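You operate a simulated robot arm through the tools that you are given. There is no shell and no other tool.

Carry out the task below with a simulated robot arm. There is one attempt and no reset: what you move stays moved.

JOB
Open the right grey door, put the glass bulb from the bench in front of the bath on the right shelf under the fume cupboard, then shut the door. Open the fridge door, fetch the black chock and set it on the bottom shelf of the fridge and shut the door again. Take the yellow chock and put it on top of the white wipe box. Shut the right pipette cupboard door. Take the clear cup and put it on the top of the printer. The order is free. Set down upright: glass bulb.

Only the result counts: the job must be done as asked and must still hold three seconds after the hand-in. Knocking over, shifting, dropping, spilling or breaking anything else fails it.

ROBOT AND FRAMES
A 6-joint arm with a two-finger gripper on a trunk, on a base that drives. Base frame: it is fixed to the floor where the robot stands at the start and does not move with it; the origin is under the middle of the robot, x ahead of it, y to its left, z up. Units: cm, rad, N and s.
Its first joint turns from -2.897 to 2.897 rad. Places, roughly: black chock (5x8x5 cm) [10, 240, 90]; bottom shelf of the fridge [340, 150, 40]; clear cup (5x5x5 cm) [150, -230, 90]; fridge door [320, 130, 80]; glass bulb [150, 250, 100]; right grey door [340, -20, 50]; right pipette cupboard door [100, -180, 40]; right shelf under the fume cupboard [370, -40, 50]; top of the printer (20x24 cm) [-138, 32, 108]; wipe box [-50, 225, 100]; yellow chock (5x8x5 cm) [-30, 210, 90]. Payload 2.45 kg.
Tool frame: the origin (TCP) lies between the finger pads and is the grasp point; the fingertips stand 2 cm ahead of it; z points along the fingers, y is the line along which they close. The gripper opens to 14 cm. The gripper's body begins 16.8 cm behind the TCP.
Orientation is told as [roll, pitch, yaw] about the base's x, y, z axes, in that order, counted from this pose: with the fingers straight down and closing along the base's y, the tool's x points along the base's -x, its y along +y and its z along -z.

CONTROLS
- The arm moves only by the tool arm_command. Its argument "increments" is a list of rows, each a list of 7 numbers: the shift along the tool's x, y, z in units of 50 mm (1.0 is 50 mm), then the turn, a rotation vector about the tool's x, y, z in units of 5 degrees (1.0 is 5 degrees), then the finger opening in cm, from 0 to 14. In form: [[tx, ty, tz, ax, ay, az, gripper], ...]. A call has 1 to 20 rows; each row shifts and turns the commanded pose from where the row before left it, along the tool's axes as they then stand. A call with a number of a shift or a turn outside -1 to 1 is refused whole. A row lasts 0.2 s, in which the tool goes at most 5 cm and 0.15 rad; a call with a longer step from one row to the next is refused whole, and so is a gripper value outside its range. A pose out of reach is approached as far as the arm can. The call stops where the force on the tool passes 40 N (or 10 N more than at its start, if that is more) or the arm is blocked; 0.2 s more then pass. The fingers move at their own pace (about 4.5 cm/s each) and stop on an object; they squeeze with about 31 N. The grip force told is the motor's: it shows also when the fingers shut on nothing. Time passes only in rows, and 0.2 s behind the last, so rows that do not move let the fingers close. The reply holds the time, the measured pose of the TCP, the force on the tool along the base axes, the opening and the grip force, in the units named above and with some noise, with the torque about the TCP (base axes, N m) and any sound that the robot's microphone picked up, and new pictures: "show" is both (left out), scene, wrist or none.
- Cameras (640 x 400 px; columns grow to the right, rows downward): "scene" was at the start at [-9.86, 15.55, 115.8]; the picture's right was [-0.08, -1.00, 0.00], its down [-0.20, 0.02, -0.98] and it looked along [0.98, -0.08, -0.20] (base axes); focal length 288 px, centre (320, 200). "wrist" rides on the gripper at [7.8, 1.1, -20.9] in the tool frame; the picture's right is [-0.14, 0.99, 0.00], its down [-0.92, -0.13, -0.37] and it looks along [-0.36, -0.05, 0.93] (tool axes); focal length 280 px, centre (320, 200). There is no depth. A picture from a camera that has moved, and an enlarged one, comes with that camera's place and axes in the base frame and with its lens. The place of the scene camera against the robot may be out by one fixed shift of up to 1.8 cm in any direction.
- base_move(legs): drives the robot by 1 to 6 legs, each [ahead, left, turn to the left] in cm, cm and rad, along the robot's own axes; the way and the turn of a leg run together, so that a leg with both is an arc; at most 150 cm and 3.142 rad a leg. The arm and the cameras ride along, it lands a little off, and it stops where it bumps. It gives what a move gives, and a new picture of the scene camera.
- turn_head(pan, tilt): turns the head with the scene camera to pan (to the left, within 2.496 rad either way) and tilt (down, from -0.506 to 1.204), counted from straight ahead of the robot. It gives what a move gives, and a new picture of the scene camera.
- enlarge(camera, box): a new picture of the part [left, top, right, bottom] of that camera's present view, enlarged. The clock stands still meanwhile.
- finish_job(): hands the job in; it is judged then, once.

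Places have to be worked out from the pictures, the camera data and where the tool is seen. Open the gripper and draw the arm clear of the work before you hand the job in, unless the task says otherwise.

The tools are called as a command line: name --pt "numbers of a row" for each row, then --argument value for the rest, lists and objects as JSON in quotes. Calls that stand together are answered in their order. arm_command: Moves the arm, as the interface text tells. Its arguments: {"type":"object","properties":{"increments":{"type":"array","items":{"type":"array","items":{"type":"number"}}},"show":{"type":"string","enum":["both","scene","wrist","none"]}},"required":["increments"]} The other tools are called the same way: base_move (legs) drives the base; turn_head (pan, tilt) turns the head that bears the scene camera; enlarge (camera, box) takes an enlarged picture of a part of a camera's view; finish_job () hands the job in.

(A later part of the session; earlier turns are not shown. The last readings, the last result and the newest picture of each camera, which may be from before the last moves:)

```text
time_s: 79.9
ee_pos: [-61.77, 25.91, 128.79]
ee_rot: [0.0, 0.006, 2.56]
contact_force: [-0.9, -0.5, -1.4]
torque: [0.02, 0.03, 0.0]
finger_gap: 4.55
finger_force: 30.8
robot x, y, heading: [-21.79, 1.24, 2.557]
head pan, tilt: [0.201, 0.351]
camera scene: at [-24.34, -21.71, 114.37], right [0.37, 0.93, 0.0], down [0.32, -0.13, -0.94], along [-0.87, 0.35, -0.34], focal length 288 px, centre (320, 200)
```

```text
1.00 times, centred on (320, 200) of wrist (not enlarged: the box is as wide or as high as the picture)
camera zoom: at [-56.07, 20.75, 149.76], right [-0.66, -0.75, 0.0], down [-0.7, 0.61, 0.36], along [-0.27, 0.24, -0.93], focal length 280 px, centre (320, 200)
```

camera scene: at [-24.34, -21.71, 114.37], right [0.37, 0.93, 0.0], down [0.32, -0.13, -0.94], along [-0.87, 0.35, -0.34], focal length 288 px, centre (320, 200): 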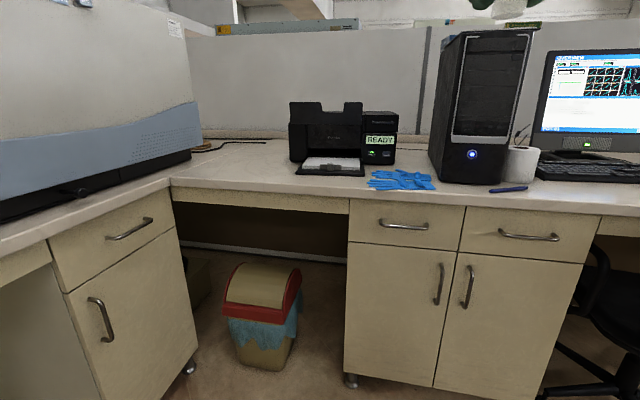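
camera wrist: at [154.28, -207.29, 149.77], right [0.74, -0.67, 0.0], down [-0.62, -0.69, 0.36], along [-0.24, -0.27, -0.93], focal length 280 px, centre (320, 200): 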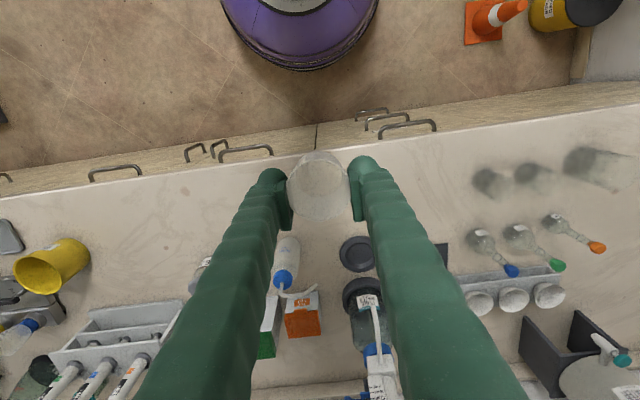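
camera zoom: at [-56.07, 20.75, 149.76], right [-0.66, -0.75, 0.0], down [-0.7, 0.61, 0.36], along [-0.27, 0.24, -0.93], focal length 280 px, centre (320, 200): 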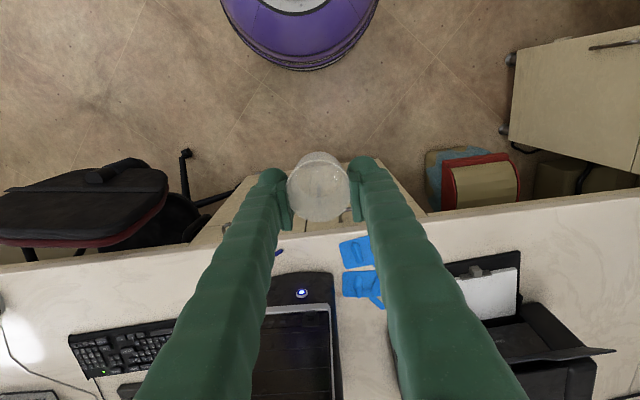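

The printer has a raised front flap with the flat top behind it. I drive left to be in line with it, then closer.

base_move --legs '[[0, 39, -0.01], [29, 0, 0]]'

turn_head --pan -0.1 --tilt 0.45

enlarge --camera "wrist" --box '[0, 0, 640, 400]'

```text
time_s: 83.9
ee_pos: [-107.34, 10.44, 128.85]
ee_rot: [0.0, 0.006, 2.55]
contact_force: [-1.1, 0.4, -0.3]
torque: [0.03, -0.02, -0.01]
finger_gap: 4.55
finger_force: 30.5
robot x, y, heading: [-67.41, -14.77, 2.55]
head pan, tilt: [0.201, 0.351]
camera scene: at [-70.38, -37.51, 114.37], right [0.38, 0.92, 0.0], down [0.32, -0.13, -0.94], along [-0.87, 0.36, -0.34], focal length 288 px, centre (320, 200)
```

scene: 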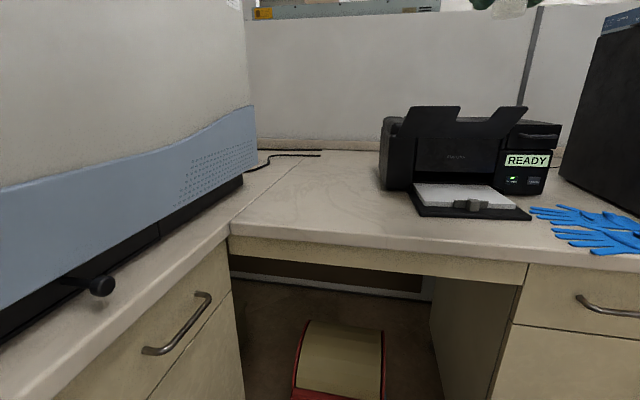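

```text
time_s: 84.7
ee_pos: [-107.37, 10.44, 128.85]
ee_rot: [0.0, 0.006, 2.55]
contact_force: [-0.5, 0.7, -0.7]
torque: [-0.04, 0.03, 0.0]
finger_gap: 4.51
finger_force: 30.5
robot x, y, heading: [-67.47, -14.6, 2.549]
head pan, tilt: [-0.099, 0.45]
camera scene: at [-68.86, -35.2, 113.45], right [0.64, 0.77, 0.0], down [0.34, -0.28, -0.9], along [-0.69, 0.57, -0.44], focal length 288 px, centre (320, 200)
```

scene: 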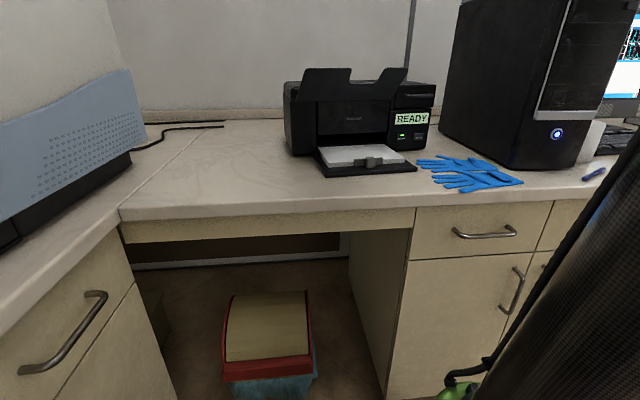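

```text
1.00 times, centred on (320, 200) of wrist (not enlarged: the box is as wide or as high as the picture)
camera zoom: at [-101.74, 5.23, 149.76], right [-0.67, -0.75, 0.0], down [-0.69, 0.62, 0.36], along [-0.27, 0.24, -0.93], focal length 280 px, centre (320, 200)
```

zoom: 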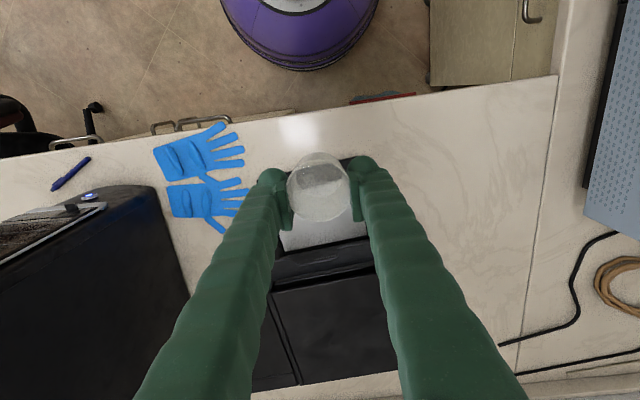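

The printer's top plate centre is near (-137,31.5,108), 84 cm ahead of the robot. I move the cup ahead above it and look.

arm_command --pt "-1 0 0 0 0 0 3" --pt "-1 0 0 0 0 0 3" --pt "-1 0 0 0 0 0 3" --pt "-1 0 0 0 0 0 3" --pt "-1 0 0 0 0 0 3" --pt "-1 0 0 0 0 0 3" --pt "-1 0 0 0 0 0 3" --pt "0 0 0 0 0 0 3" --show "both"

```text
time_s: 86.5
ee_pos: [-135.6, 29.36, 127.29]
ee_rot: [0.0, 0.005, 2.551]
contact_force: [0.2, 0.0, -0.1]
torque: [-0.01, -0.04, -0.01]
finger_gap: 4.57
finger_force: 31.3
out of reach, approached as far as the arm can: row 7
robot x, y, heading: [-67.21, -14.56, 2.551]
head pan, tilt: [-0.099, 0.45]
camera scene: at [-68.87, -35.18, 113.45], right [0.64, 0.77, 0.0], down [0.34, -0.28, -0.9], along [-0.69, 0.57, -0.44], focal length 288 px, centre (320, 200)
camera wrist: at [-129.94, 24.17, 148.18], right [-0.67, -0.75, 0.0], down [-0.69, 0.62, 0.36], along [-0.27, 0.24, -0.93], focal length 280 px, centre (320, 200)
```

scene: 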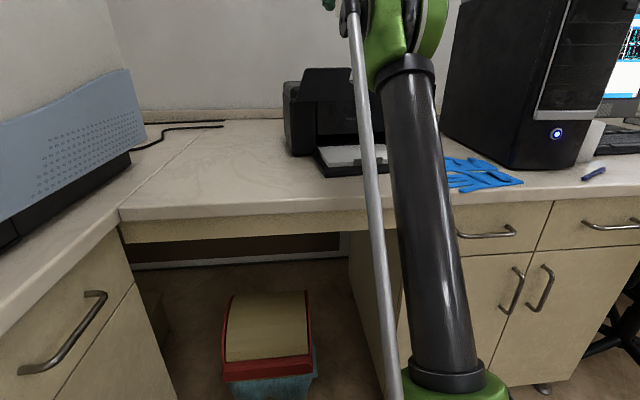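
wrist: 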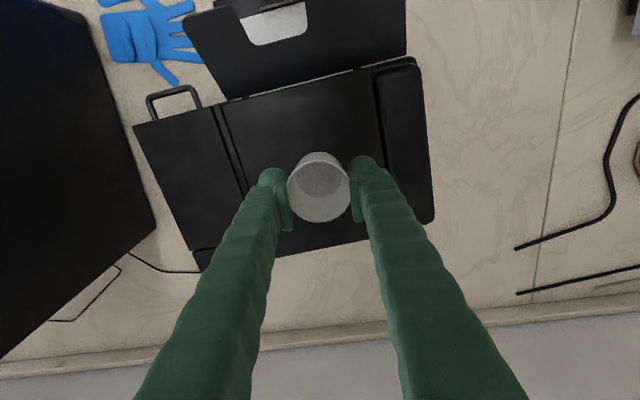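

The cup hangs over the plate's middle (its landing point falls at about pixel (319,149) in the wrist view). I lower it in steps.

arm_command --pt "0 0 1 0 0 0 3" --pt "0 0 1 0 0 0 3" --pt "0 0 0.8 0 0 0 3" --pt "0 0 0 0 0 0 3" --show "both"

```text
time_s: 87.5
ee_pos: [-135.42, 29.29, 113.29]
ee_rot: [-0.002, 0.004, 2.549]
contact_force: [-0.7, 0.1, 0.0]
torque: [0.0, -0.01, 0.05]
finger_gap: 4.55
finger_force: 30.7
robot x, y, heading: [-67.73, -14.89, 2.545]
head pan, tilt: [-0.099, 0.45]
camera scene: at [-68.86, -35.19, 113.45], right [0.64, 0.77, 0.0], down [0.34, -0.28, -0.9], along [-0.69, 0.57, -0.44], focal length 288 px, centre (320, 200)
camera wrist: at [-129.84, 24.1, 134.25], right [-0.67, -0.75, 0.0], down [-0.69, 0.62, 0.36], along [-0.27, 0.24, -0.93], focal length 280 px, centre (320, 200)
```

scene: 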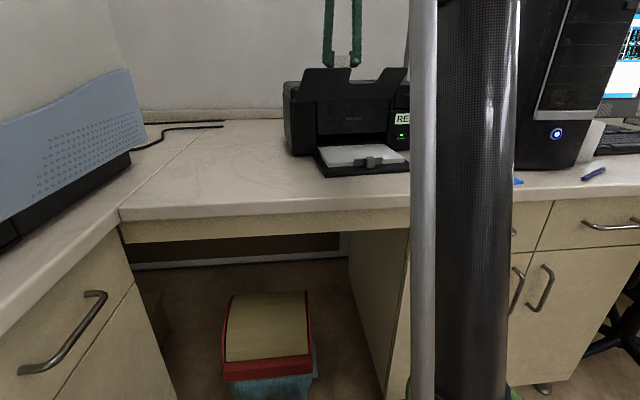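
wrist: 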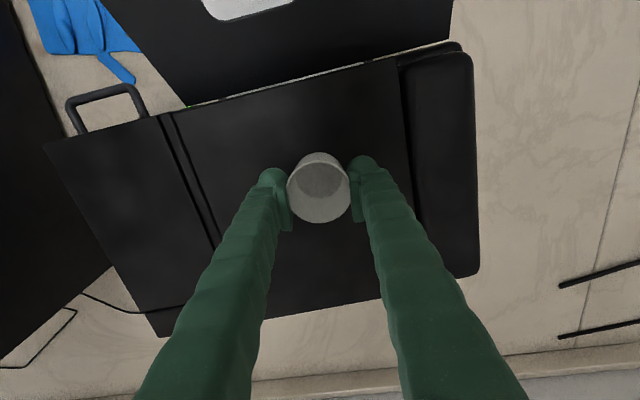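

No contact yet at z 113.3. I lower by half-centimetre steps and watch the force.

arm_command --pt "0 0 0.1 0 0 0 3" --pt "0 0 0.1 0 0 0 3" --pt "0 0 0.1 0 0 0 3" --pt "0 0 0 0 0 0 3" --show "none"

arm_command --pt "0 0 0.08 0 0 0 3" --pt "0 0 0 0 0 0 3" --show "scene"

```text
time_s: 88.5
ee_pos: [-135.62, 29.36, 111.96]
ee_rot: [0.001, 0.007, 2.55]
contact_force: [0.6, -0.2, 0.2]
torque: [-0.02, 0.0, 0.03]
finger_gap: 4.55
finger_force: 31.3
robot x, y, heading: [-67.72, -14.53, 2.551]
head pan, tilt: [-0.099, 0.45]
```

```text
time_s: 89.1
ee_pos: [-135.55, 29.34, 111.48]
ee_rot: [-0.001, 0.006, 2.549]
contact_force: [0.3, -0.5, -0.8]
torque: [-0.02, 0.04, 0.01]
finger_gap: 4.55
finger_force: 31.3
robot x, y, heading: [-67.56, -14.8, 2.552]
head pan, tilt: [-0.099, 0.45]
camera scene: at [-68.87, -35.19, 113.45], right [0.64, 0.77, 0.0], down [0.34, -0.28, -0.9], along [-0.69, 0.57, -0.44], focal length 288 px, centre (320, 200)
```

scene: 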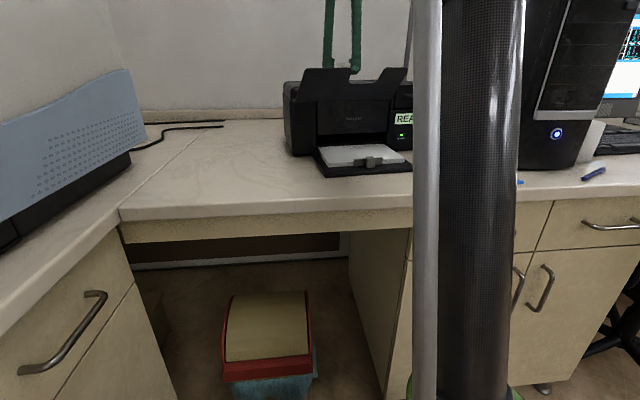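

Still no contact. I continue down by smaller steps.

arm_command --pt "0 0 0.06 0 0 0 3" --pt "0 0 0 0 0 0 3" --show "none"

arm_command --pt "0 0 0.06 0 0 0 3" --pt "0 0 0 0 0 0 3" --show "none"

arm_command --pt "0 0 0.06 0 0 0 3" --pt "0 0 0 0 0 0 3" --show "none"

```text
time_s: 89.7
ee_pos: [-135.61, 29.31, 111.09]
ee_rot: [0.0, 0.004, 2.549]
contact_force: [-0.5, -0.3, -0.3]
torque: [-0.04, -0.03, 0.0]
finger_gap: 4.55
finger_force: 30.5
robot x, y, heading: [-67.45, -14.66, 2.547]
head pan, tilt: [-0.099, 0.45]
```

```text
time_s: 90.3
ee_pos: [-135.59, 29.3, 110.82]
ee_rot: [0.001, 0.005, 2.549]
contact_force: [-0.6, -0.1, 0.2]
torque: [0.01, 0.03, 0.01]
finger_gap: 4.53
finger_force: 31.3
robot x, y, heading: [-67.22, -14.84, 2.548]
head pan, tilt: [-0.099, 0.45]
```

```text
time_s: 90.9
ee_pos: [-135.47, 29.3, 110.59]
ee_rot: [-0.001, 0.007, 2.55]
contact_force: [0.4, 0.4, -0.6]
torque: [0.01, 0.01, 0.02]
finger_gap: 4.56
finger_force: 31.3
robot x, y, heading: [-67.69, -14.35, 2.55]
head pan, tilt: [-0.099, 0.45]
```

Force still nil. I go on and look at the wrist view too.

arm_command --pt "0 0 0.06 0 0 0 3" --pt "0 0 0 0 0 0 3" --show "none"

arm_command --pt "0 0 0.06 0 0 0 3" --pt "0 0 0 0 0 0 3" --show "wrist"

enlarge --camera "scene" --box '[270, 30, 430, 130]'

```text
time_s: 91.5
ee_pos: [-135.47, 29.32, 110.3]
ee_rot: [0.003, 0.006, 2.55]
contact_force: [-4.1, 2.4, 35.1]
torque: [-0.15, -0.21, -0.01]
finger_gap: 4.55
finger_force: 31.1
robot x, y, heading: [-67.51, -14.77, 2.547]
head pan, tilt: [-0.099, 0.45]
```

```text
time_s: 92.1
ee_pos: [-135.51, 29.29, 109.91]
ee_rot: [0.001, 0.005, 2.55]
contact_force: [-0.4, 1.5, 34.1]
torque: [-0.17, -0.25, -0.01]
finger_gap: 4.6
finger_force: 31.7
robot x, y, heading: [-68.0, -15.4, 2.55]
head pan, tilt: [-0.099, 0.45]
camera wrist: at [-129.77, 24.06, 130.91], right [-0.67, -0.75, 0.0], down [-0.69, 0.62, 0.36], along [-0.27, 0.24, -0.93], focal length 280 px, centre (320, 200)
```

wrist: 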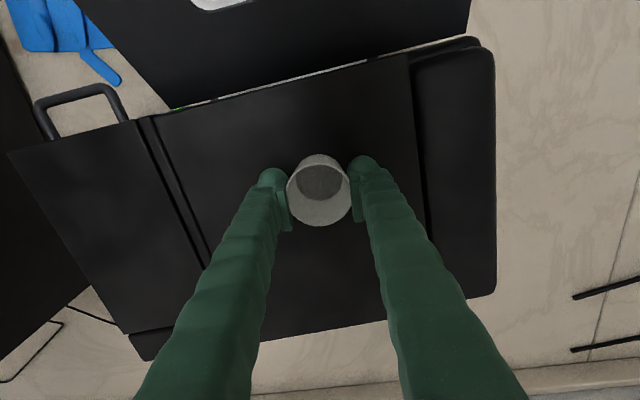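

```text
4.00 times, centred on (350, 80) of scene
camera zoom: at [-68.77, -35.25, 113.44], right [0.64, 0.77, 0.0], down [0.33, -0.28, -0.9], along [-0.69, 0.57, -0.43], focal length 1153 px, centre (200, 680)
```

zoom: 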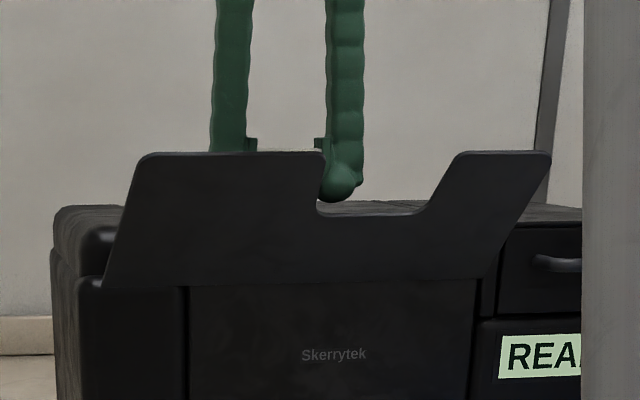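

The cup touches the printer top (35 N at TCP z 110.3). I ease off a hair, open the fingers and rise.

arm_command --pt "0 0 -0.03 0 0 0 3" --pt "0 0 0 0 0 0 6" --pt "0 0 0 0 0 0 8" --pt "0 0 0 0 0 0 9" --pt "0 0 0 0 0 0 9" --show "wrist"

```text
time_s: 93.3
ee_pos: [-135.53, 29.39, 110.13]
ee_rot: [-0.001, 0.005, 2.551]
contact_force: [-0.6, 0.5, 0.6]
torque: [-0.01, -0.05, 0.0]
finger_gap: 9.0
finger_force: 0.0
robot x, y, heading: [-67.65, -14.84, 2.553]
head pan, tilt: [-0.099, 0.45]
camera wrist: at [-129.9, 24.14, 130.98], right [-0.67, -0.75, 0.0], down [-0.69, 0.62, 0.36], along [-0.27, 0.24, -0.93], focal length 280 px, centre (320, 200)
```

wrist: 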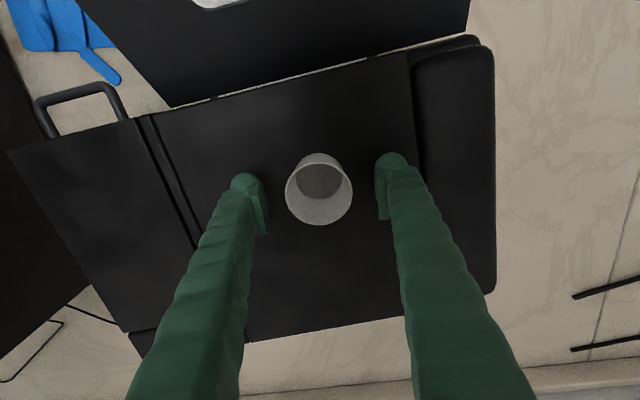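

The cup stands free on the printer. I rise straight and draw back.

arm_command --pt "0 0 -0.5 0 0 0 9" --pt "0 0 -1 0 0 0 9" --pt "0 0 -1 0 0 0 9" --pt "0 0 -0.4 0 0 0 9" --pt "1 0 0 0 0 0 9" --pt "1 0 0 0 0 0 9" --pt "1 0 0 0 0 0 9" --pt "1 0 0 0 0 0 9" --pt "1 0 0 0 0 0 9" --pt "1 0 0 0 0 0 9" --pt "1 0 -0.1 0 0 0 9" --pt "1 0 -0.1 0 0 0 9" --show "both"

```text
refused: row 11 steps farther than a row can; nothing moved
```

The last rows were a touch too long; I repeat with pure steps.

arm_command --pt "0 0 -0.5 0 0 0 9" --pt "0 0 -1 0 0 0 9" --pt "0 0 -1 0 0 0 9" --pt "0 0 -0.4 0 0 0 9" --pt "1 0 0 0 0 0 9" --pt "1 0 0 0 0 0 9" --pt "1 0 0 0 0 0 9" --pt "1 0 0 0 0 0 9" --pt "1 0 0 0 0 0 9" --pt "1 0 0 0 0 0 9" --pt "1 0 0 0 0 0 9" --pt "1 0 0 0 0 0 9" --show "both"

```text
time_s: 95.9
ee_pos: [-102.4, 7.14, 124.74]
ee_rot: [0.0, 0.006, 2.549]
contact_force: [-0.5, 0.4, -0.6]
torque: [-0.05, -0.1, 0.0]
finger_gap: 9.01
finger_force: 0.1
robot x, y, heading: [-67.64, -14.88, 2.554]
head pan, tilt: [-0.099, 0.45]
camera scene: at [-68.89, -35.17, 113.45], right [0.64, 0.77, 0.0], down [0.34, -0.28, -0.9], along [-0.69, 0.57, -0.44], focal length 288 px, centre (320, 200)
camera wrist: at [-96.79, 1.86, 145.69], right [-0.67, -0.75, 0.0], down [-0.69, 0.62, 0.36], along [-0.27, 0.24, -0.93], focal length 280 px, centre (320, 200)
```

scene: 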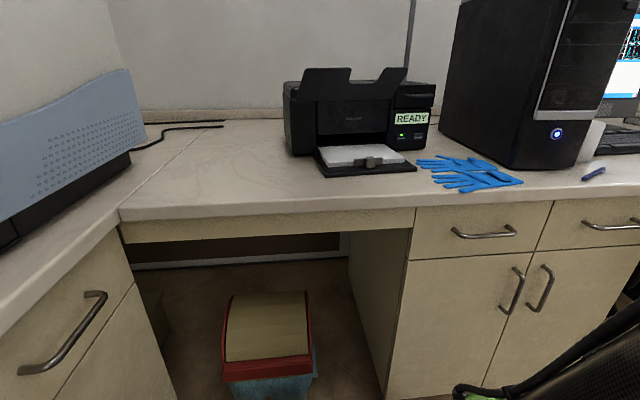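
wrist: 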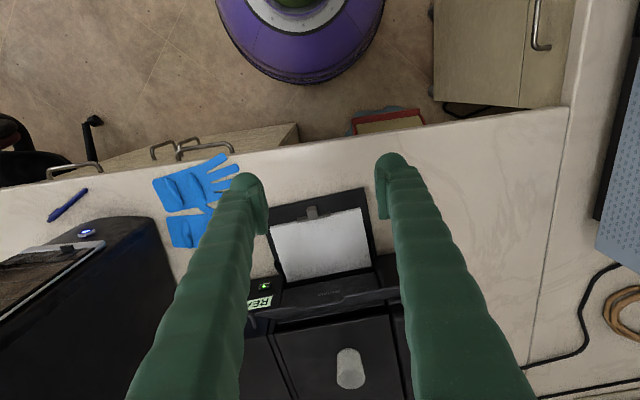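

The cup stands on the printer. Next the chocks: I back off, drive to the right along the computer bench past the chair, and look at that end.

base_move --legs '[[-42, 0, 0], [0, -140, 0], [0, -60, 0]]'

turn_head --pan 0.0 --tilt 0.35

```text
time_s: 108.0
ee_pos: [42.94, 149.23, 124.84]
ee_rot: [0.002, 0.005, 2.555]
contact_force: [0.1, 0.1, -0.3]
torque: [0.02, -0.01, 0.04]
finger_gap: 8.97
finger_force: 0.1
robot x, y, heading: [77.92, 127.7, 2.559]
head pan, tilt: [-0.099, 0.45]
camera scene: at [76.76, 107.15, 113.45], right [0.63, 0.77, 0.0], down [0.34, -0.28, -0.9], along [-0.7, 0.57, -0.44], focal length 288 px, centre (320, 200)
```

scene: 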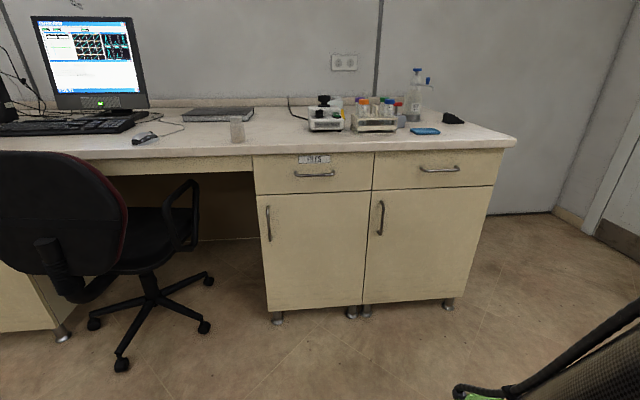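

```text
time_s: 108.7
ee_pos: [43.0, 149.3, 124.78]
ee_rot: [0.001, 0.006, 2.555]
contact_force: [0.0, 0.2, 0.7]
torque: [0.0, -0.01, 0.01]
finger_gap: 8.99
finger_force: 0.1
robot x, y, heading: [77.86, 127.34, 2.559]
head pan, tilt: [0.0, 0.351]
camera scene: at [76.12, 106.48, 114.37], right [0.55, 0.83, 0.0], down [0.29, -0.19, -0.94], along [-0.78, 0.52, -0.34], focal length 288 px, centre (320, 200)
```

scene: 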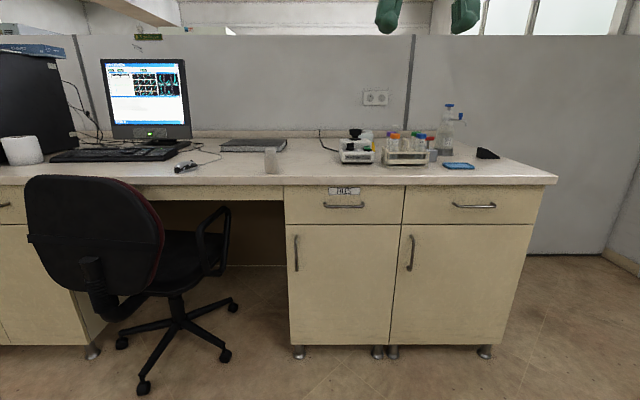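

I see the instruments and the black chock at the right end of the bench. I enlarge that part.

enlarge --camera "scene" --box '[300, 90, 540, 200]'

enlarge --camera "wrist" --box '[0, 0, 640, 400]'

```text
2.67 times, centred on (420, 145) of scene
camera zoom: at [76.12, 106.48, 114.37], right [0.55, 0.83, 0.0], down [0.29, -0.19, -0.94], along [-0.78, 0.52, -0.34], focal length 769 px, centre (53, 347)
```

zoom: 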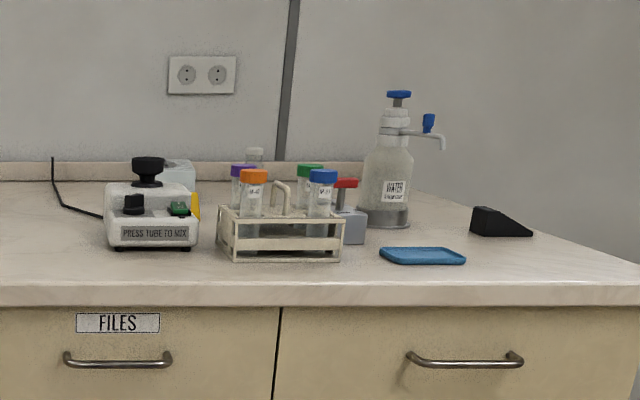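

```text
1.00 times, centred on (320, 200) of wrist (not enlarged: the box is as wide or as high as the picture)
camera zoom: at [48.63, 144.03, 145.71], right [-0.66, -0.75, 0.0], down [-0.7, 0.62, 0.36], along [-0.27, 0.24, -0.93], focal length 280 px, centre (320, 200)
```

zoom: 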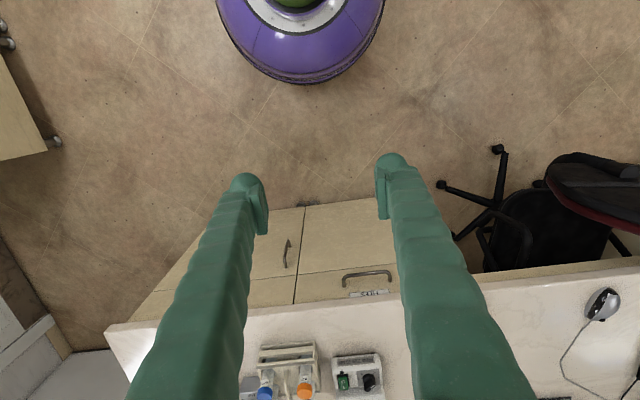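

The black chock is a wedge; the yellow one and the wipe box hide behind the mixer. I drive closer and hold the wrist camera over that part of the bench.

base_move --legs '[[40, -8, -0.01]]'

arm_command --pt "-1 0 0 0 0 0 9" --pt "-1 0 0 0 0 0 9" --pt "-1 0 0 0 0 0 9" --pt "-1 0 0 0 0 0 9" --pt "-1 0 0 0 0 0 9" --pt "0 0 0 0 0 0 9" --show "both"

```text
time_s: 111.2
ee_pos: [14.16, 178.51, 124.77]
ee_rot: [0.001, 0.006, 2.548]
contact_force: [-0.2, -0.3, 0.6]
torque: [0.01, -0.03, 0.04]
finger_gap: 9.03
finger_force: 0.1
robot x, y, heading: [49.02, 156.95, 2.548]
head pan, tilt: [0.0, 0.351]
camera scene: at [47.06, 135.52, 114.37], right [0.56, 0.83, 0.0], down [0.29, -0.19, -0.94], along [-0.78, 0.52, -0.34], focal length 288 px, centre (320, 200)
```

scene: 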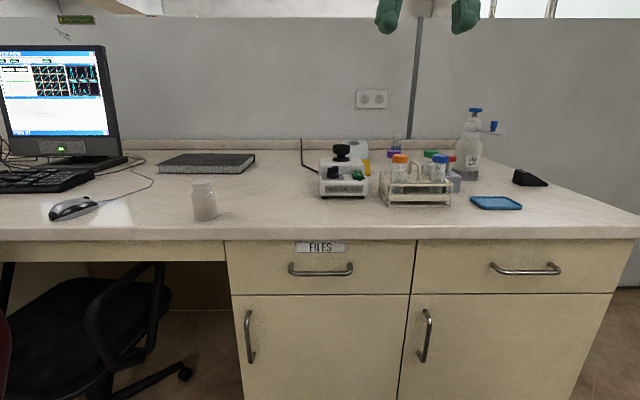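

```text
time_s: 112.6
ee_pos: [-6.55, 192.57, 124.55]
ee_rot: [-0.001, 0.006, 2.546]
contact_force: [-0.3, 0.1, 0.2]
torque: [0.03, 0.0, 0.0]
finger_gap: 9.0
finger_force: 0.1
robot x, y, heading: [49.12, 156.6, 2.55]
head pan, tilt: [0.0, 0.351]
camera scene: at [47.06, 135.52, 114.37], right [0.56, 0.83, 0.0], down [0.29, -0.19, -0.94], along [-0.78, 0.52, -0.34], focal length 288 px, centre (320, 200)
camera wrist: at [-0.95, 187.24, 145.49], right [-0.67, -0.74, 0.0], down [-0.69, 0.62, 0.36], along [-0.27, 0.24, -0.93], focal length 280 px, centre (320, 200)
```

scene: 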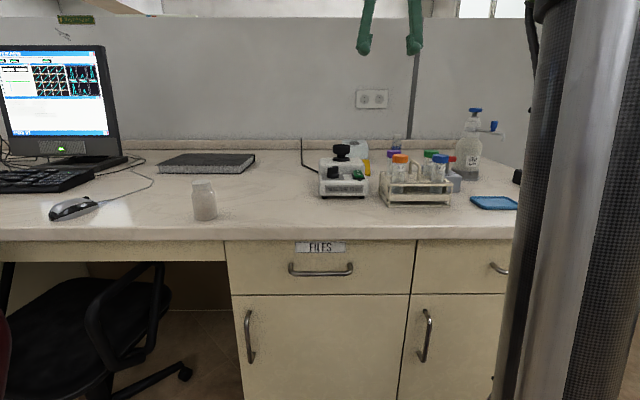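
wrist: 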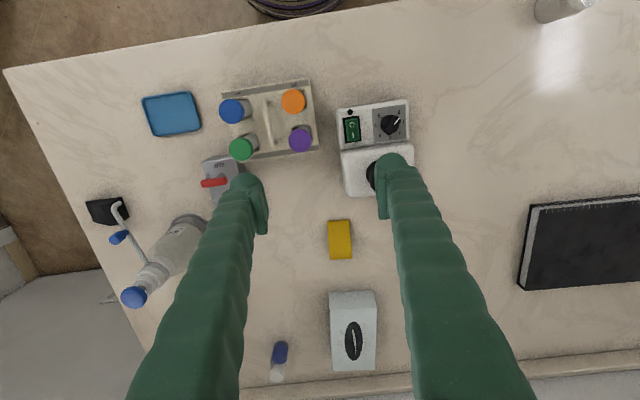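

The wrist view shows everything: yellow chock at about (-27,204.5), wipe box centre about (-41,214), black chock about (12,237.5). I enlarge to see how the wedges lie.

enlarge --camera "wrist" --box '[270, 190, 430, 390]'

enlarge --camera "wrist" --box '[70, 170, 200, 300]'

enlarge --camera "scene" --box '[290, 110, 460, 216]'

```text
2.00 times, centred on (350, 290) of wrist
camera zoom: at [-0.95, 187.24, 145.49], right [-0.67, -0.74, 0.0], down [-0.69, 0.62, 0.36], along [-0.27, 0.24, -0.93], focal length 561 px, centre (260, 20)
```

zoom: 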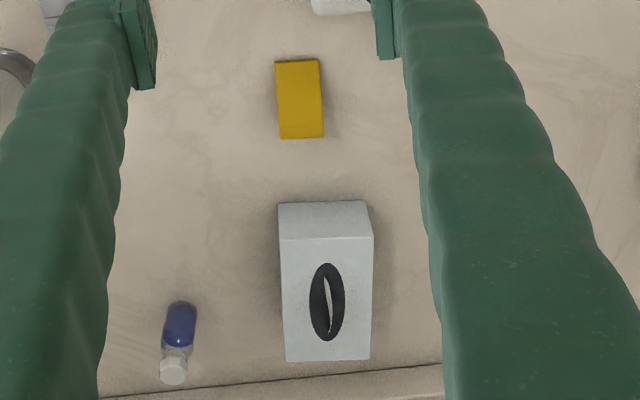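

```text
3.08 times, centred on (135, 235) of wrist
camera zoom: at [-0.95, 187.24, 145.49], right [-0.67, -0.74, 0.0], down [-0.69, 0.62, 0.36], along [-0.27, 0.24, -0.93], focal length 863 px, centre (889, 92)
```

zoom: 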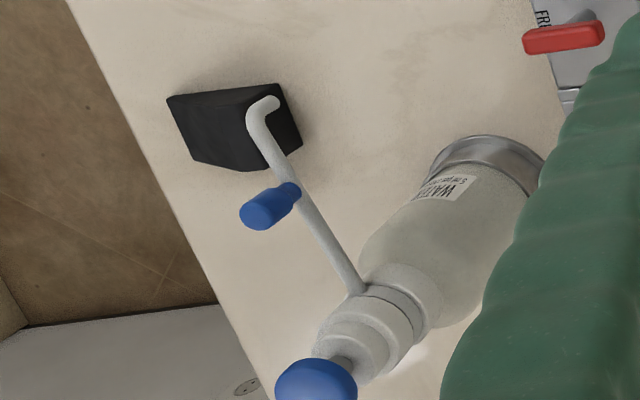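

```text
3.76 times, centred on (375, 163) of scene
camera zoom: at [47.06, 135.52, 114.37], right [0.56, 0.83, 0.0], down [0.29, -0.19, -0.94], along [-0.78, 0.52, -0.34], focal length 1085 px, centre (113, 339)
```

zoom: 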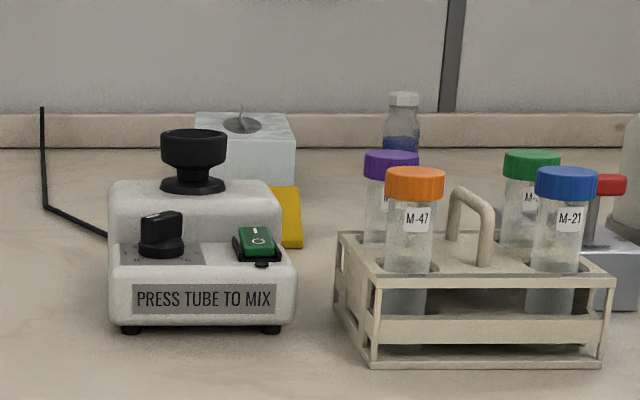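

The yellow wedge lies lengthwise away from me with its tall end at the back; the wipe box is farther still (top about 20 cm long, from (-41,213) to (-56,225)). I drive 10 cm closer and tilt the tool 25° forward to gain reach.

base_move --legs '[[10, 0, 0.0]]'

arm_command --pt "0 0 0 0 -1 0 9" --pt "0 0 0 0 -1 0 9" --pt "0 0 0 0 -1 0 9" --pt "0 0 0 0 -1 0 9" --pt "0 0 0 0 -1 0 9" --pt "0 0 0 0 0 0 9" --show "both"

```text
time_s: 113.8
ee_pos: [-14.92, 198.17, 124.58]
ee_rot: [0.0, 0.004, 2.547]
contact_force: [-0.8, 0.7, 0.6]
torque: [-0.02, 0.01, 0.01]
finger_gap: 8.98
finger_force: 0.1
robot x, y, heading: [40.1, 162.47, 2.546]
head pan, tilt: [0.0, 0.351]
camera scene: at [38.72, 141.13, 114.37], right [0.56, 0.83, 0.0], down [0.28, -0.19, -0.94], along [-0.78, 0.53, -0.34], focal length 288 px, centre (320, 200)
```

scene: 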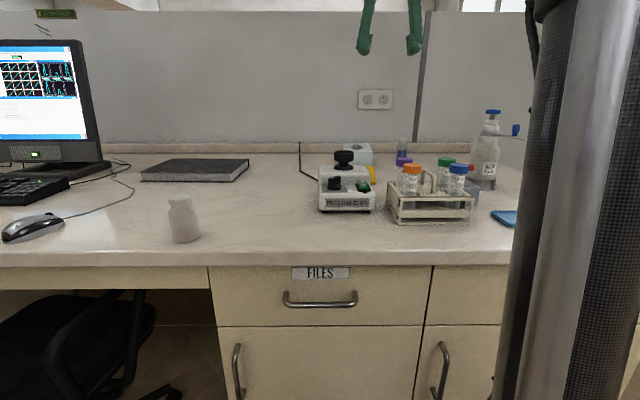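

```text
time_s: 115.2
ee_pos: [-14.74, 198.15, 124.57]
ee_rot: [-0.001, -0.431, 2.548]
contact_force: [-0.5, 0.0, 0.3]
torque: [0.01, 0.01, -0.03]
finger_gap: 8.98
finger_force: 0.0
robot x, y, heading: [40.62, 161.97, 2.545]
head pan, tilt: [0.0, 0.351]
camera scene: at [38.72, 141.13, 114.37], right [0.56, 0.83, 0.0], down [0.28, -0.19, -0.94], along [-0.78, 0.53, -0.34], focal length 288 px, centre (320, 200)
camera wrist: at [-2.45, 188.32, 140.29], right [-0.66, -0.75, 0.06], down [-0.49, 0.49, 0.72], along [-0.57, 0.45, -0.69], focal length 280 px, centre (320, 200)
```

scene: 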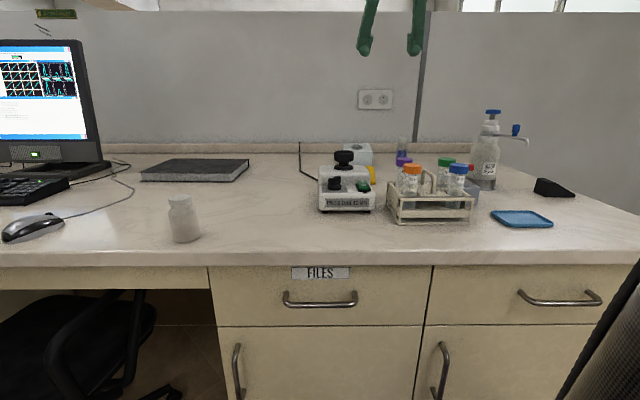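
wrist: 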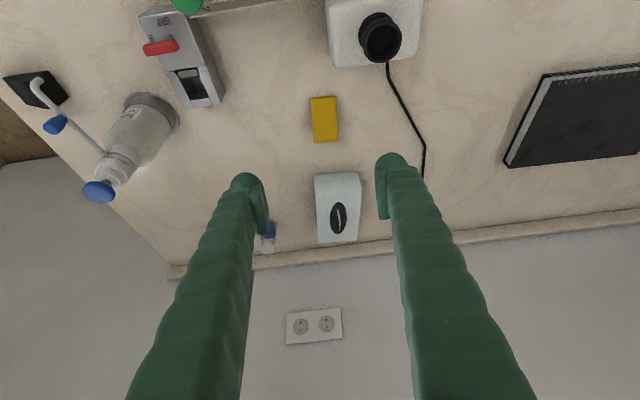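

From the wrist view the yellow chock is centred near (-27.5,205.2). I move ahead above it with the tilted tool and come down to about 98 cm.

arm_command --pt "-0.689 0.06 0.3215 0 0 0 9" --pt "-0.689 0.06 0.3215 0 0 0 9" --pt "-0.689 0.06 0.3215 0 0 0 9" --pt "-0.689 0.06 0.3215 0 0 0 9" --pt "0.367 0 0.785 0 0 0 9" --pt "0.367 0 0.785 0 0 0 9" --pt "0.367 0 0.785 0 0 0 9" --pt "0.367 0 0.785 0 0 0 9" --pt "0.367 0 0.785 0 0 0 9" --pt "0.367 0 0.785 0 0 0 9" --pt "0 0 0 0 0 0 9" --show "both"

```text
time_s: 117.6
ee_pos: [-27.77, 205.57, 98.4]
ee_rot: [0.001, -0.432, 2.548]
contact_force: [0.1, 0.3, -0.3]
torque: [-0.01, -0.08, -0.01]
finger_gap: 8.98
finger_force: 0.0
robot x, y, heading: [40.62, 162.56, 2.545]
head pan, tilt: [0.0, 0.351]
camera scene: at [38.73, 141.13, 114.37], right [0.56, 0.83, 0.0], down [0.28, -0.19, -0.94], along [-0.78, 0.53, -0.34], focal length 288 px, centre (320, 200)
camera wrist: at [-15.47, 195.65, 114.22], right [-0.66, -0.75, 0.06], down [-0.49, 0.49, 0.72], along [-0.57, 0.44, -0.69], focal length 280 px, centre (320, 200)
```

scene: 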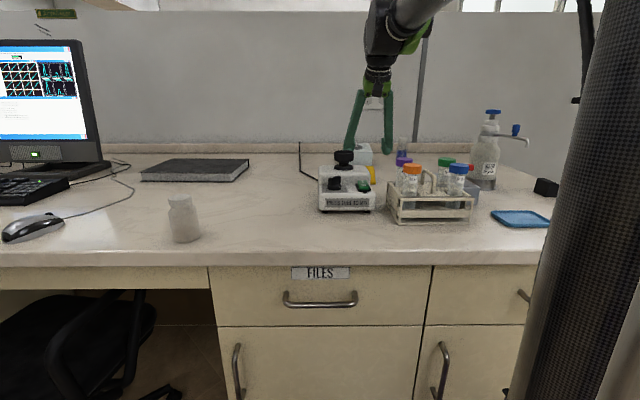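
wrist: 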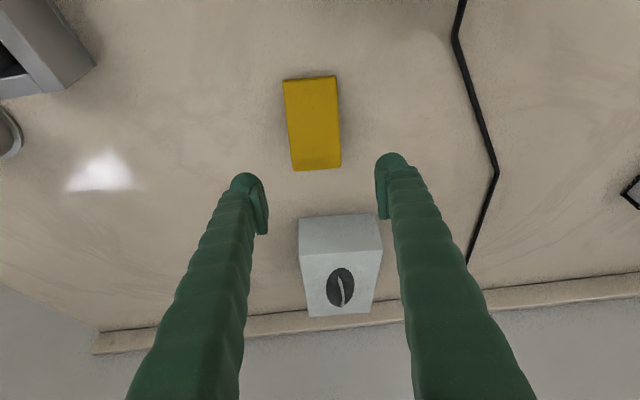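

The chock is centred under the fingers. I lower to about z 91.5 and close on it.

arm_command --pt "0.29 0 0.62 0 0 0 9" --pt "0.2 0 0.43 0 0 0 9" --pt "0.085 0 0.18 0 0 0 9" --pt "0 0 0 0 0 0 7" --pt "0 0 0 0 0 0 5" --pt "0 0 0 0 0 0 3.5" --pt "0 0 0 0 0 0 3.5" --show "both"

```text
time_s: 119.2
ee_pos: [-27.83, 205.45, 91.84]
ee_rot: [-0.001, -0.431, 2.547]
contact_force: [0.4, 0.3, 1.3]
torque: [-0.03, 0.04, -0.09]
finger_gap: 4.96
finger_force: 31.1
robot x, y, heading: [40.57, 162.34, 2.546]
head pan, tilt: [0.0, 0.351]
camera scene: at [38.73, 141.13, 114.37], right [0.56, 0.83, 0.0], down [0.28, -0.19, -0.94], along [-0.78, 0.53, -0.34], focal length 288 px, centre (320, 200)
camera wrist: at [-15.5, 195.63, 107.45], right [-0.66, -0.75, 0.06], down [-0.49, 0.49, 0.72], along [-0.57, 0.44, -0.69], focal length 280 px, centre (320, 200)
```

scene: 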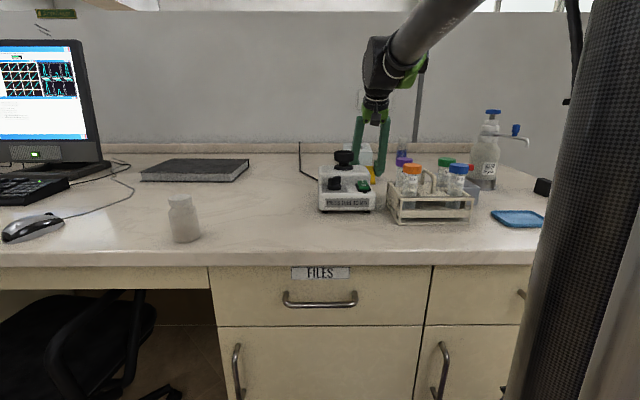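
wrist: 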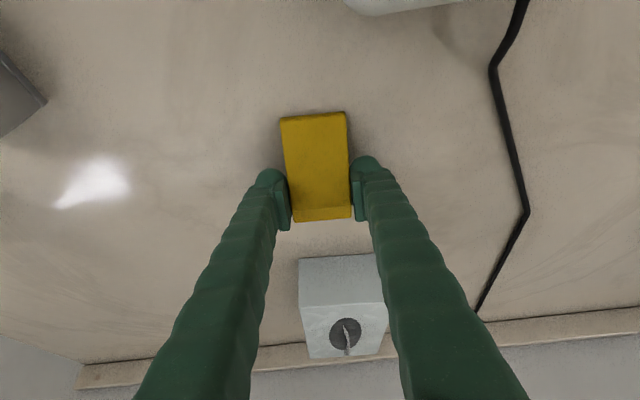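

Gripped at 5.0 cm. I lift it 13 cm and move 10 cm ahead, then look at the box.

arm_command --pt "-0.18 0 -0.39 0 0 0 3.5" --pt "-0.367 0 -0.785 0 0 0 3.5" --pt "-0.367 0 -0.785 0 0 0 3.5" --pt "-0.187 0 -0.395 0 0 0 3.5" --pt "-0.725 0 0.338 0 0 0 3.5" --pt "-0.725 0 0.338 0 0 0 3.5" --pt "-0.362 0 0.169 0 0 0 3.5" --pt "0 0 0 0 0 0 3.5" --show "both"

enlarge --camera "wrist" --box '[220, 100, 420, 300]'

```text
time_s: 121.0
ee_pos: [-36.21, 211.1, 104.64]
ee_rot: [-0.001, -0.431, 2.548]
contact_force: [0.1, -0.3, -0.3]
torque: [0.01, -0.03, 0.03]
finger_gap: 4.91
finger_force: 31.0
robot x, y, heading: [40.63, 162.17, 2.545]
head pan, tilt: [0.0, 0.351]
camera scene: at [38.72, 141.13, 114.37], right [0.56, 0.83, 0.0], down [0.28, -0.19, -0.94], along [-0.78, 0.53, -0.34], focal length 288 px, centre (320, 200)
camera wrist: at [-23.83, 201.31, 120.29], right [-0.66, -0.75, 0.06], down [-0.49, 0.49, 0.72], along [-0.57, 0.44, -0.69], focal length 280 px, centre (320, 200)
```

scene: 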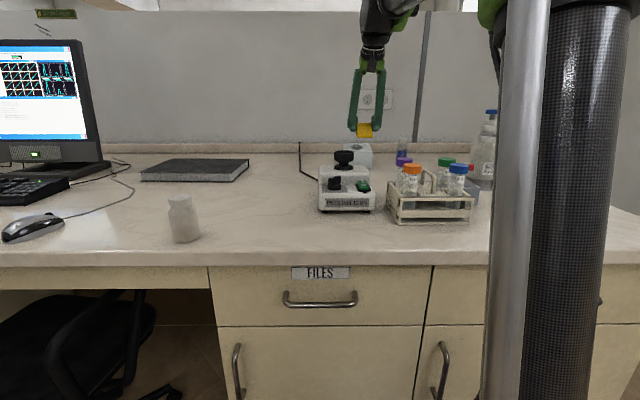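
wrist: 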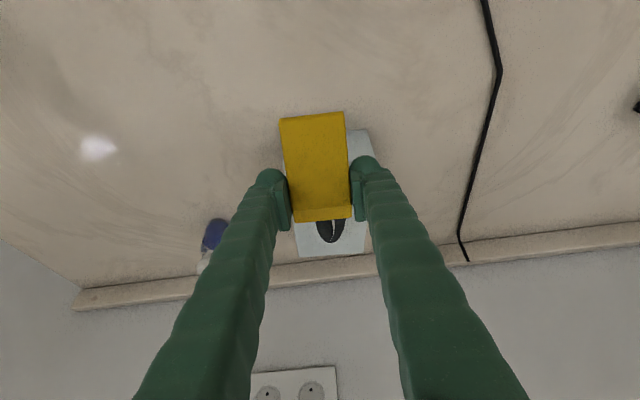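

```text
2.00 times, centred on (320, 200) of wrist
camera zoom: at [-23.83, 201.31, 120.29], right [-0.66, -0.75, 0.06], down [-0.49, 0.49, 0.72], along [-0.57, 0.44, -0.69], focal length 561 px, centre (320, 200)
```

zoom: 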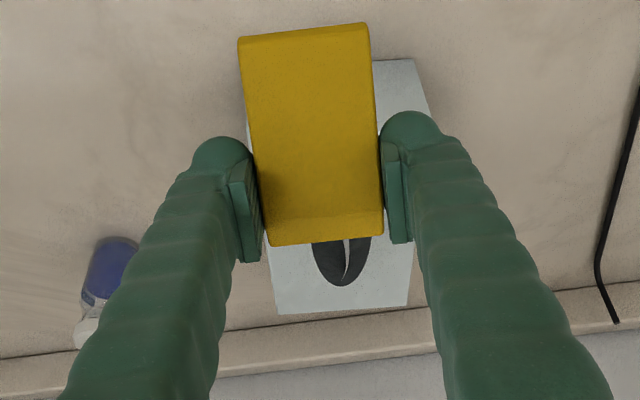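

The box's top is about 6 cm above the bench, so contact should come near TCP z 98. I go 9.4 cm further ahead and check.

arm_command --pt "-0.852 0.02 0.398 0 0 0 3.5" --pt "-0.852 0.02 0.398 0 0 0 3.5" --pt "0 0 0 0 0 0 3.5" --show "both"

enlarge --camera "wrist" --box '[220, 80, 420, 280]'

enlarge --camera "scene" --box '[320, 90, 440, 190]'

```text
time_s: 121.8
ee_pos: [-44.18, 216.18, 104.48]
ee_rot: [0.0, -0.431, 2.547]
contact_force: [-0.1, 0.3, -1.1]
torque: [0.01, 0.02, -0.02]
finger_gap: 4.88
finger_force: 31.1
robot x, y, heading: [40.61, 162.04, 2.547]
head pan, tilt: [0.0, 0.351]
camera scene: at [38.72, 141.13, 114.37], right [0.56, 0.83, 0.0], down [0.29, -0.19, -0.94], along [-0.78, 0.53, -0.34], focal length 288 px, centre (320, 200)
camera wrist: at [-31.79, 206.44, 120.22], right [-0.66, -0.75, 0.06], down [-0.49, 0.49, 0.72], along [-0.57, 0.44, -0.69], focal length 280 px, centre (320, 200)
```

scene: 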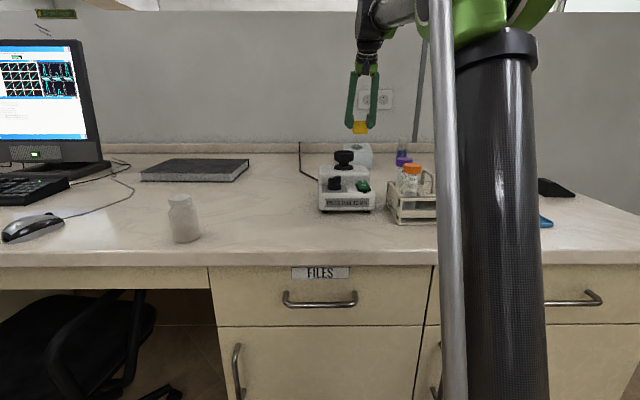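
wrist: 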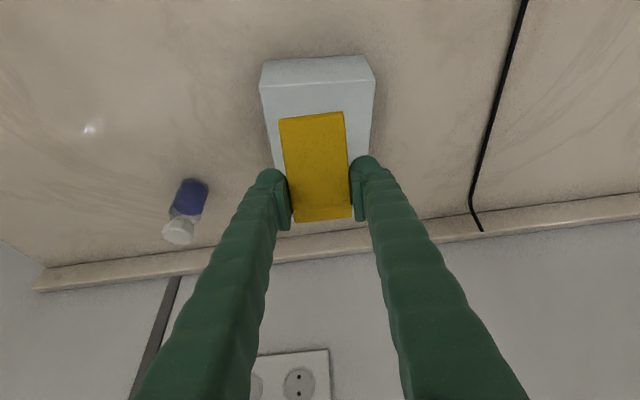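

```text
2.00 times, centred on (320, 180) of wrist
camera zoom: at [-31.79, 206.44, 120.22], right [-0.66, -0.75, 0.06], down [-0.49, 0.49, 0.72], along [-0.57, 0.44, -0.69], focal length 561 px, centre (320, 240)
```

zoom: 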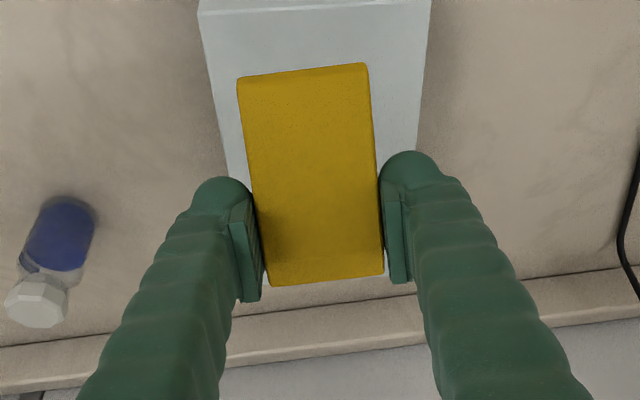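

```text
4.00 times, centred on (380, 140) of scene
camera zoom: at [38.72, 141.13, 114.37], right [0.56, 0.83, 0.0], down [0.29, -0.19, -0.94], along [-0.78, 0.53, -0.34], focal length 1153 px, centre (80, 440)
```

zoom: 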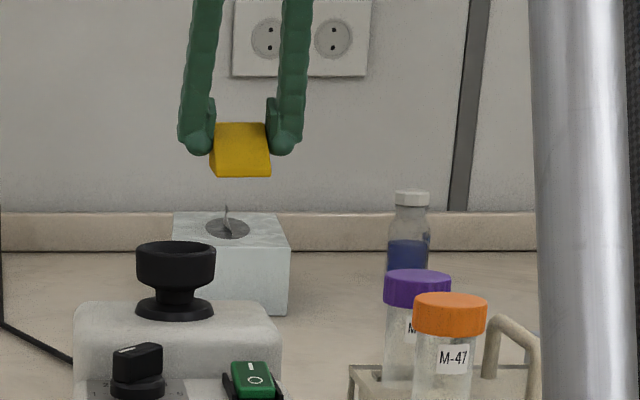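

The chock hangs just over the front half of the box, about 0.5 cm off to the right. I shift it 0.5 cm left and lower it.

arm_command --pt "0 0.1 0 0 0 0 3.5" --pt "0.254 0 0.544 0 0 0 3.5" --pt "0.17 0 0.362 0 0 0 3.5" --pt "0 0 0 0 0 0 3.5" --show "wrist"

enlarge --camera "scene" --box '[320, 90, 440, 190]'

```text
time_s: 122.8
ee_pos: [-44.47, 215.77, 99.63]
ee_rot: [-0.001, -0.431, 2.549]
contact_force: [-0.2, -0.5, -0.8]
torque: [0.01, -0.03, -0.01]
finger_gap: 4.92
finger_force: 31.2
robot x, y, heading: [40.71, 162.51, 2.549]
head pan, tilt: [0.0, 0.351]
camera wrist: at [-32.1, 206.04, 115.27], right [-0.66, -0.75, 0.06], down [-0.49, 0.49, 0.72], along [-0.57, 0.44, -0.69], focal length 280 px, centre (320, 200)
```

wrist: 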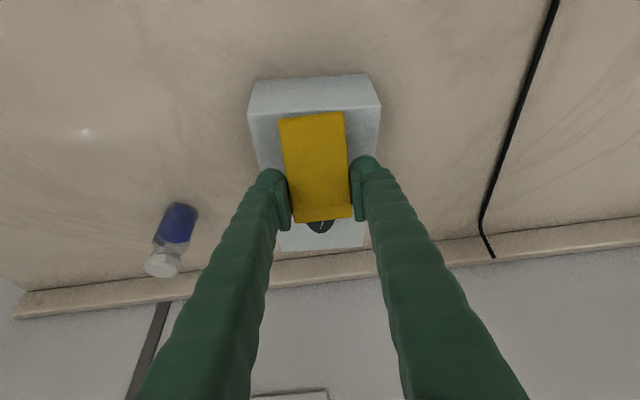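

```text
4.00 times, centred on (380, 140) of scene
camera zoom: at [38.71, 141.14, 114.37], right [0.56, 0.83, 0.0], down [0.29, -0.19, -0.94], along [-0.78, 0.53, -0.34], focal length 1153 px, centre (80, 440)
```

zoom: 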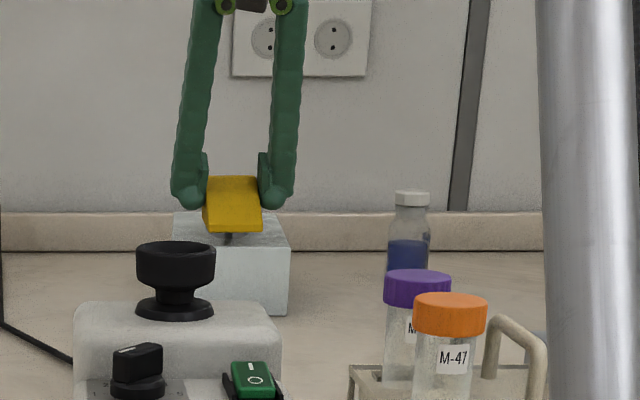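

About 1.5 cm left to the box's top. I lower by small steps watching the force.

arm_command --pt "0.0254 0 0.0544 0 0 0 3.5" --pt "0.0254 0 0.0544 0 0 0 3.5" --pt "0.0254 0 0.0544 0 0 0 3.5" --pt "0 0 0 0 0 0 3.5" --show "none"

arm_command --pt "0.0254 0 0.0544 0 0 0 3.5" --pt "0 0 0 0 0 0 3.5" --show "none"

arm_command --pt "0.0254 0 0.0544 0 0 0 3.5" --pt "0 0 0 0 0 0 3.5" --show "none"

```text
time_s: 123.8
ee_pos: [-44.43, 215.73, 98.65]
ee_rot: [0.001, -0.43, 2.548]
contact_force: [0.8, 0.2, -1.0]
torque: [-0.04, -0.03, -0.03]
finger_gap: 4.88
finger_force: 30.6
robot x, y, heading: [40.61, 162.31, 2.547]
head pan, tilt: [0.0, 0.351]
```

```text
time_s: 124.4
ee_pos: [-44.5, 215.67, 98.34]
ee_rot: [0.0, -0.431, 2.549]
contact_force: [-0.1, 0.5, -1.4]
torque: [-0.02, 0.01, 0.03]
finger_gap: 4.9
finger_force: 31.2
robot x, y, heading: [40.71, 162.19, 2.55]
head pan, tilt: [0.0, 0.351]
```

```text
time_s: 125.0
ee_pos: [-44.41, 215.85, 98.36]
ee_rot: [0.001, -0.433, 2.548]
contact_force: [-6.8, 4.9, 32.3]
torque: [-0.46, 0.42, -0.15]
finger_gap: 4.87
finger_force: 31.0
robot x, y, heading: [40.64, 162.56, 2.545]
head pan, tilt: [0.0, 0.351]
```

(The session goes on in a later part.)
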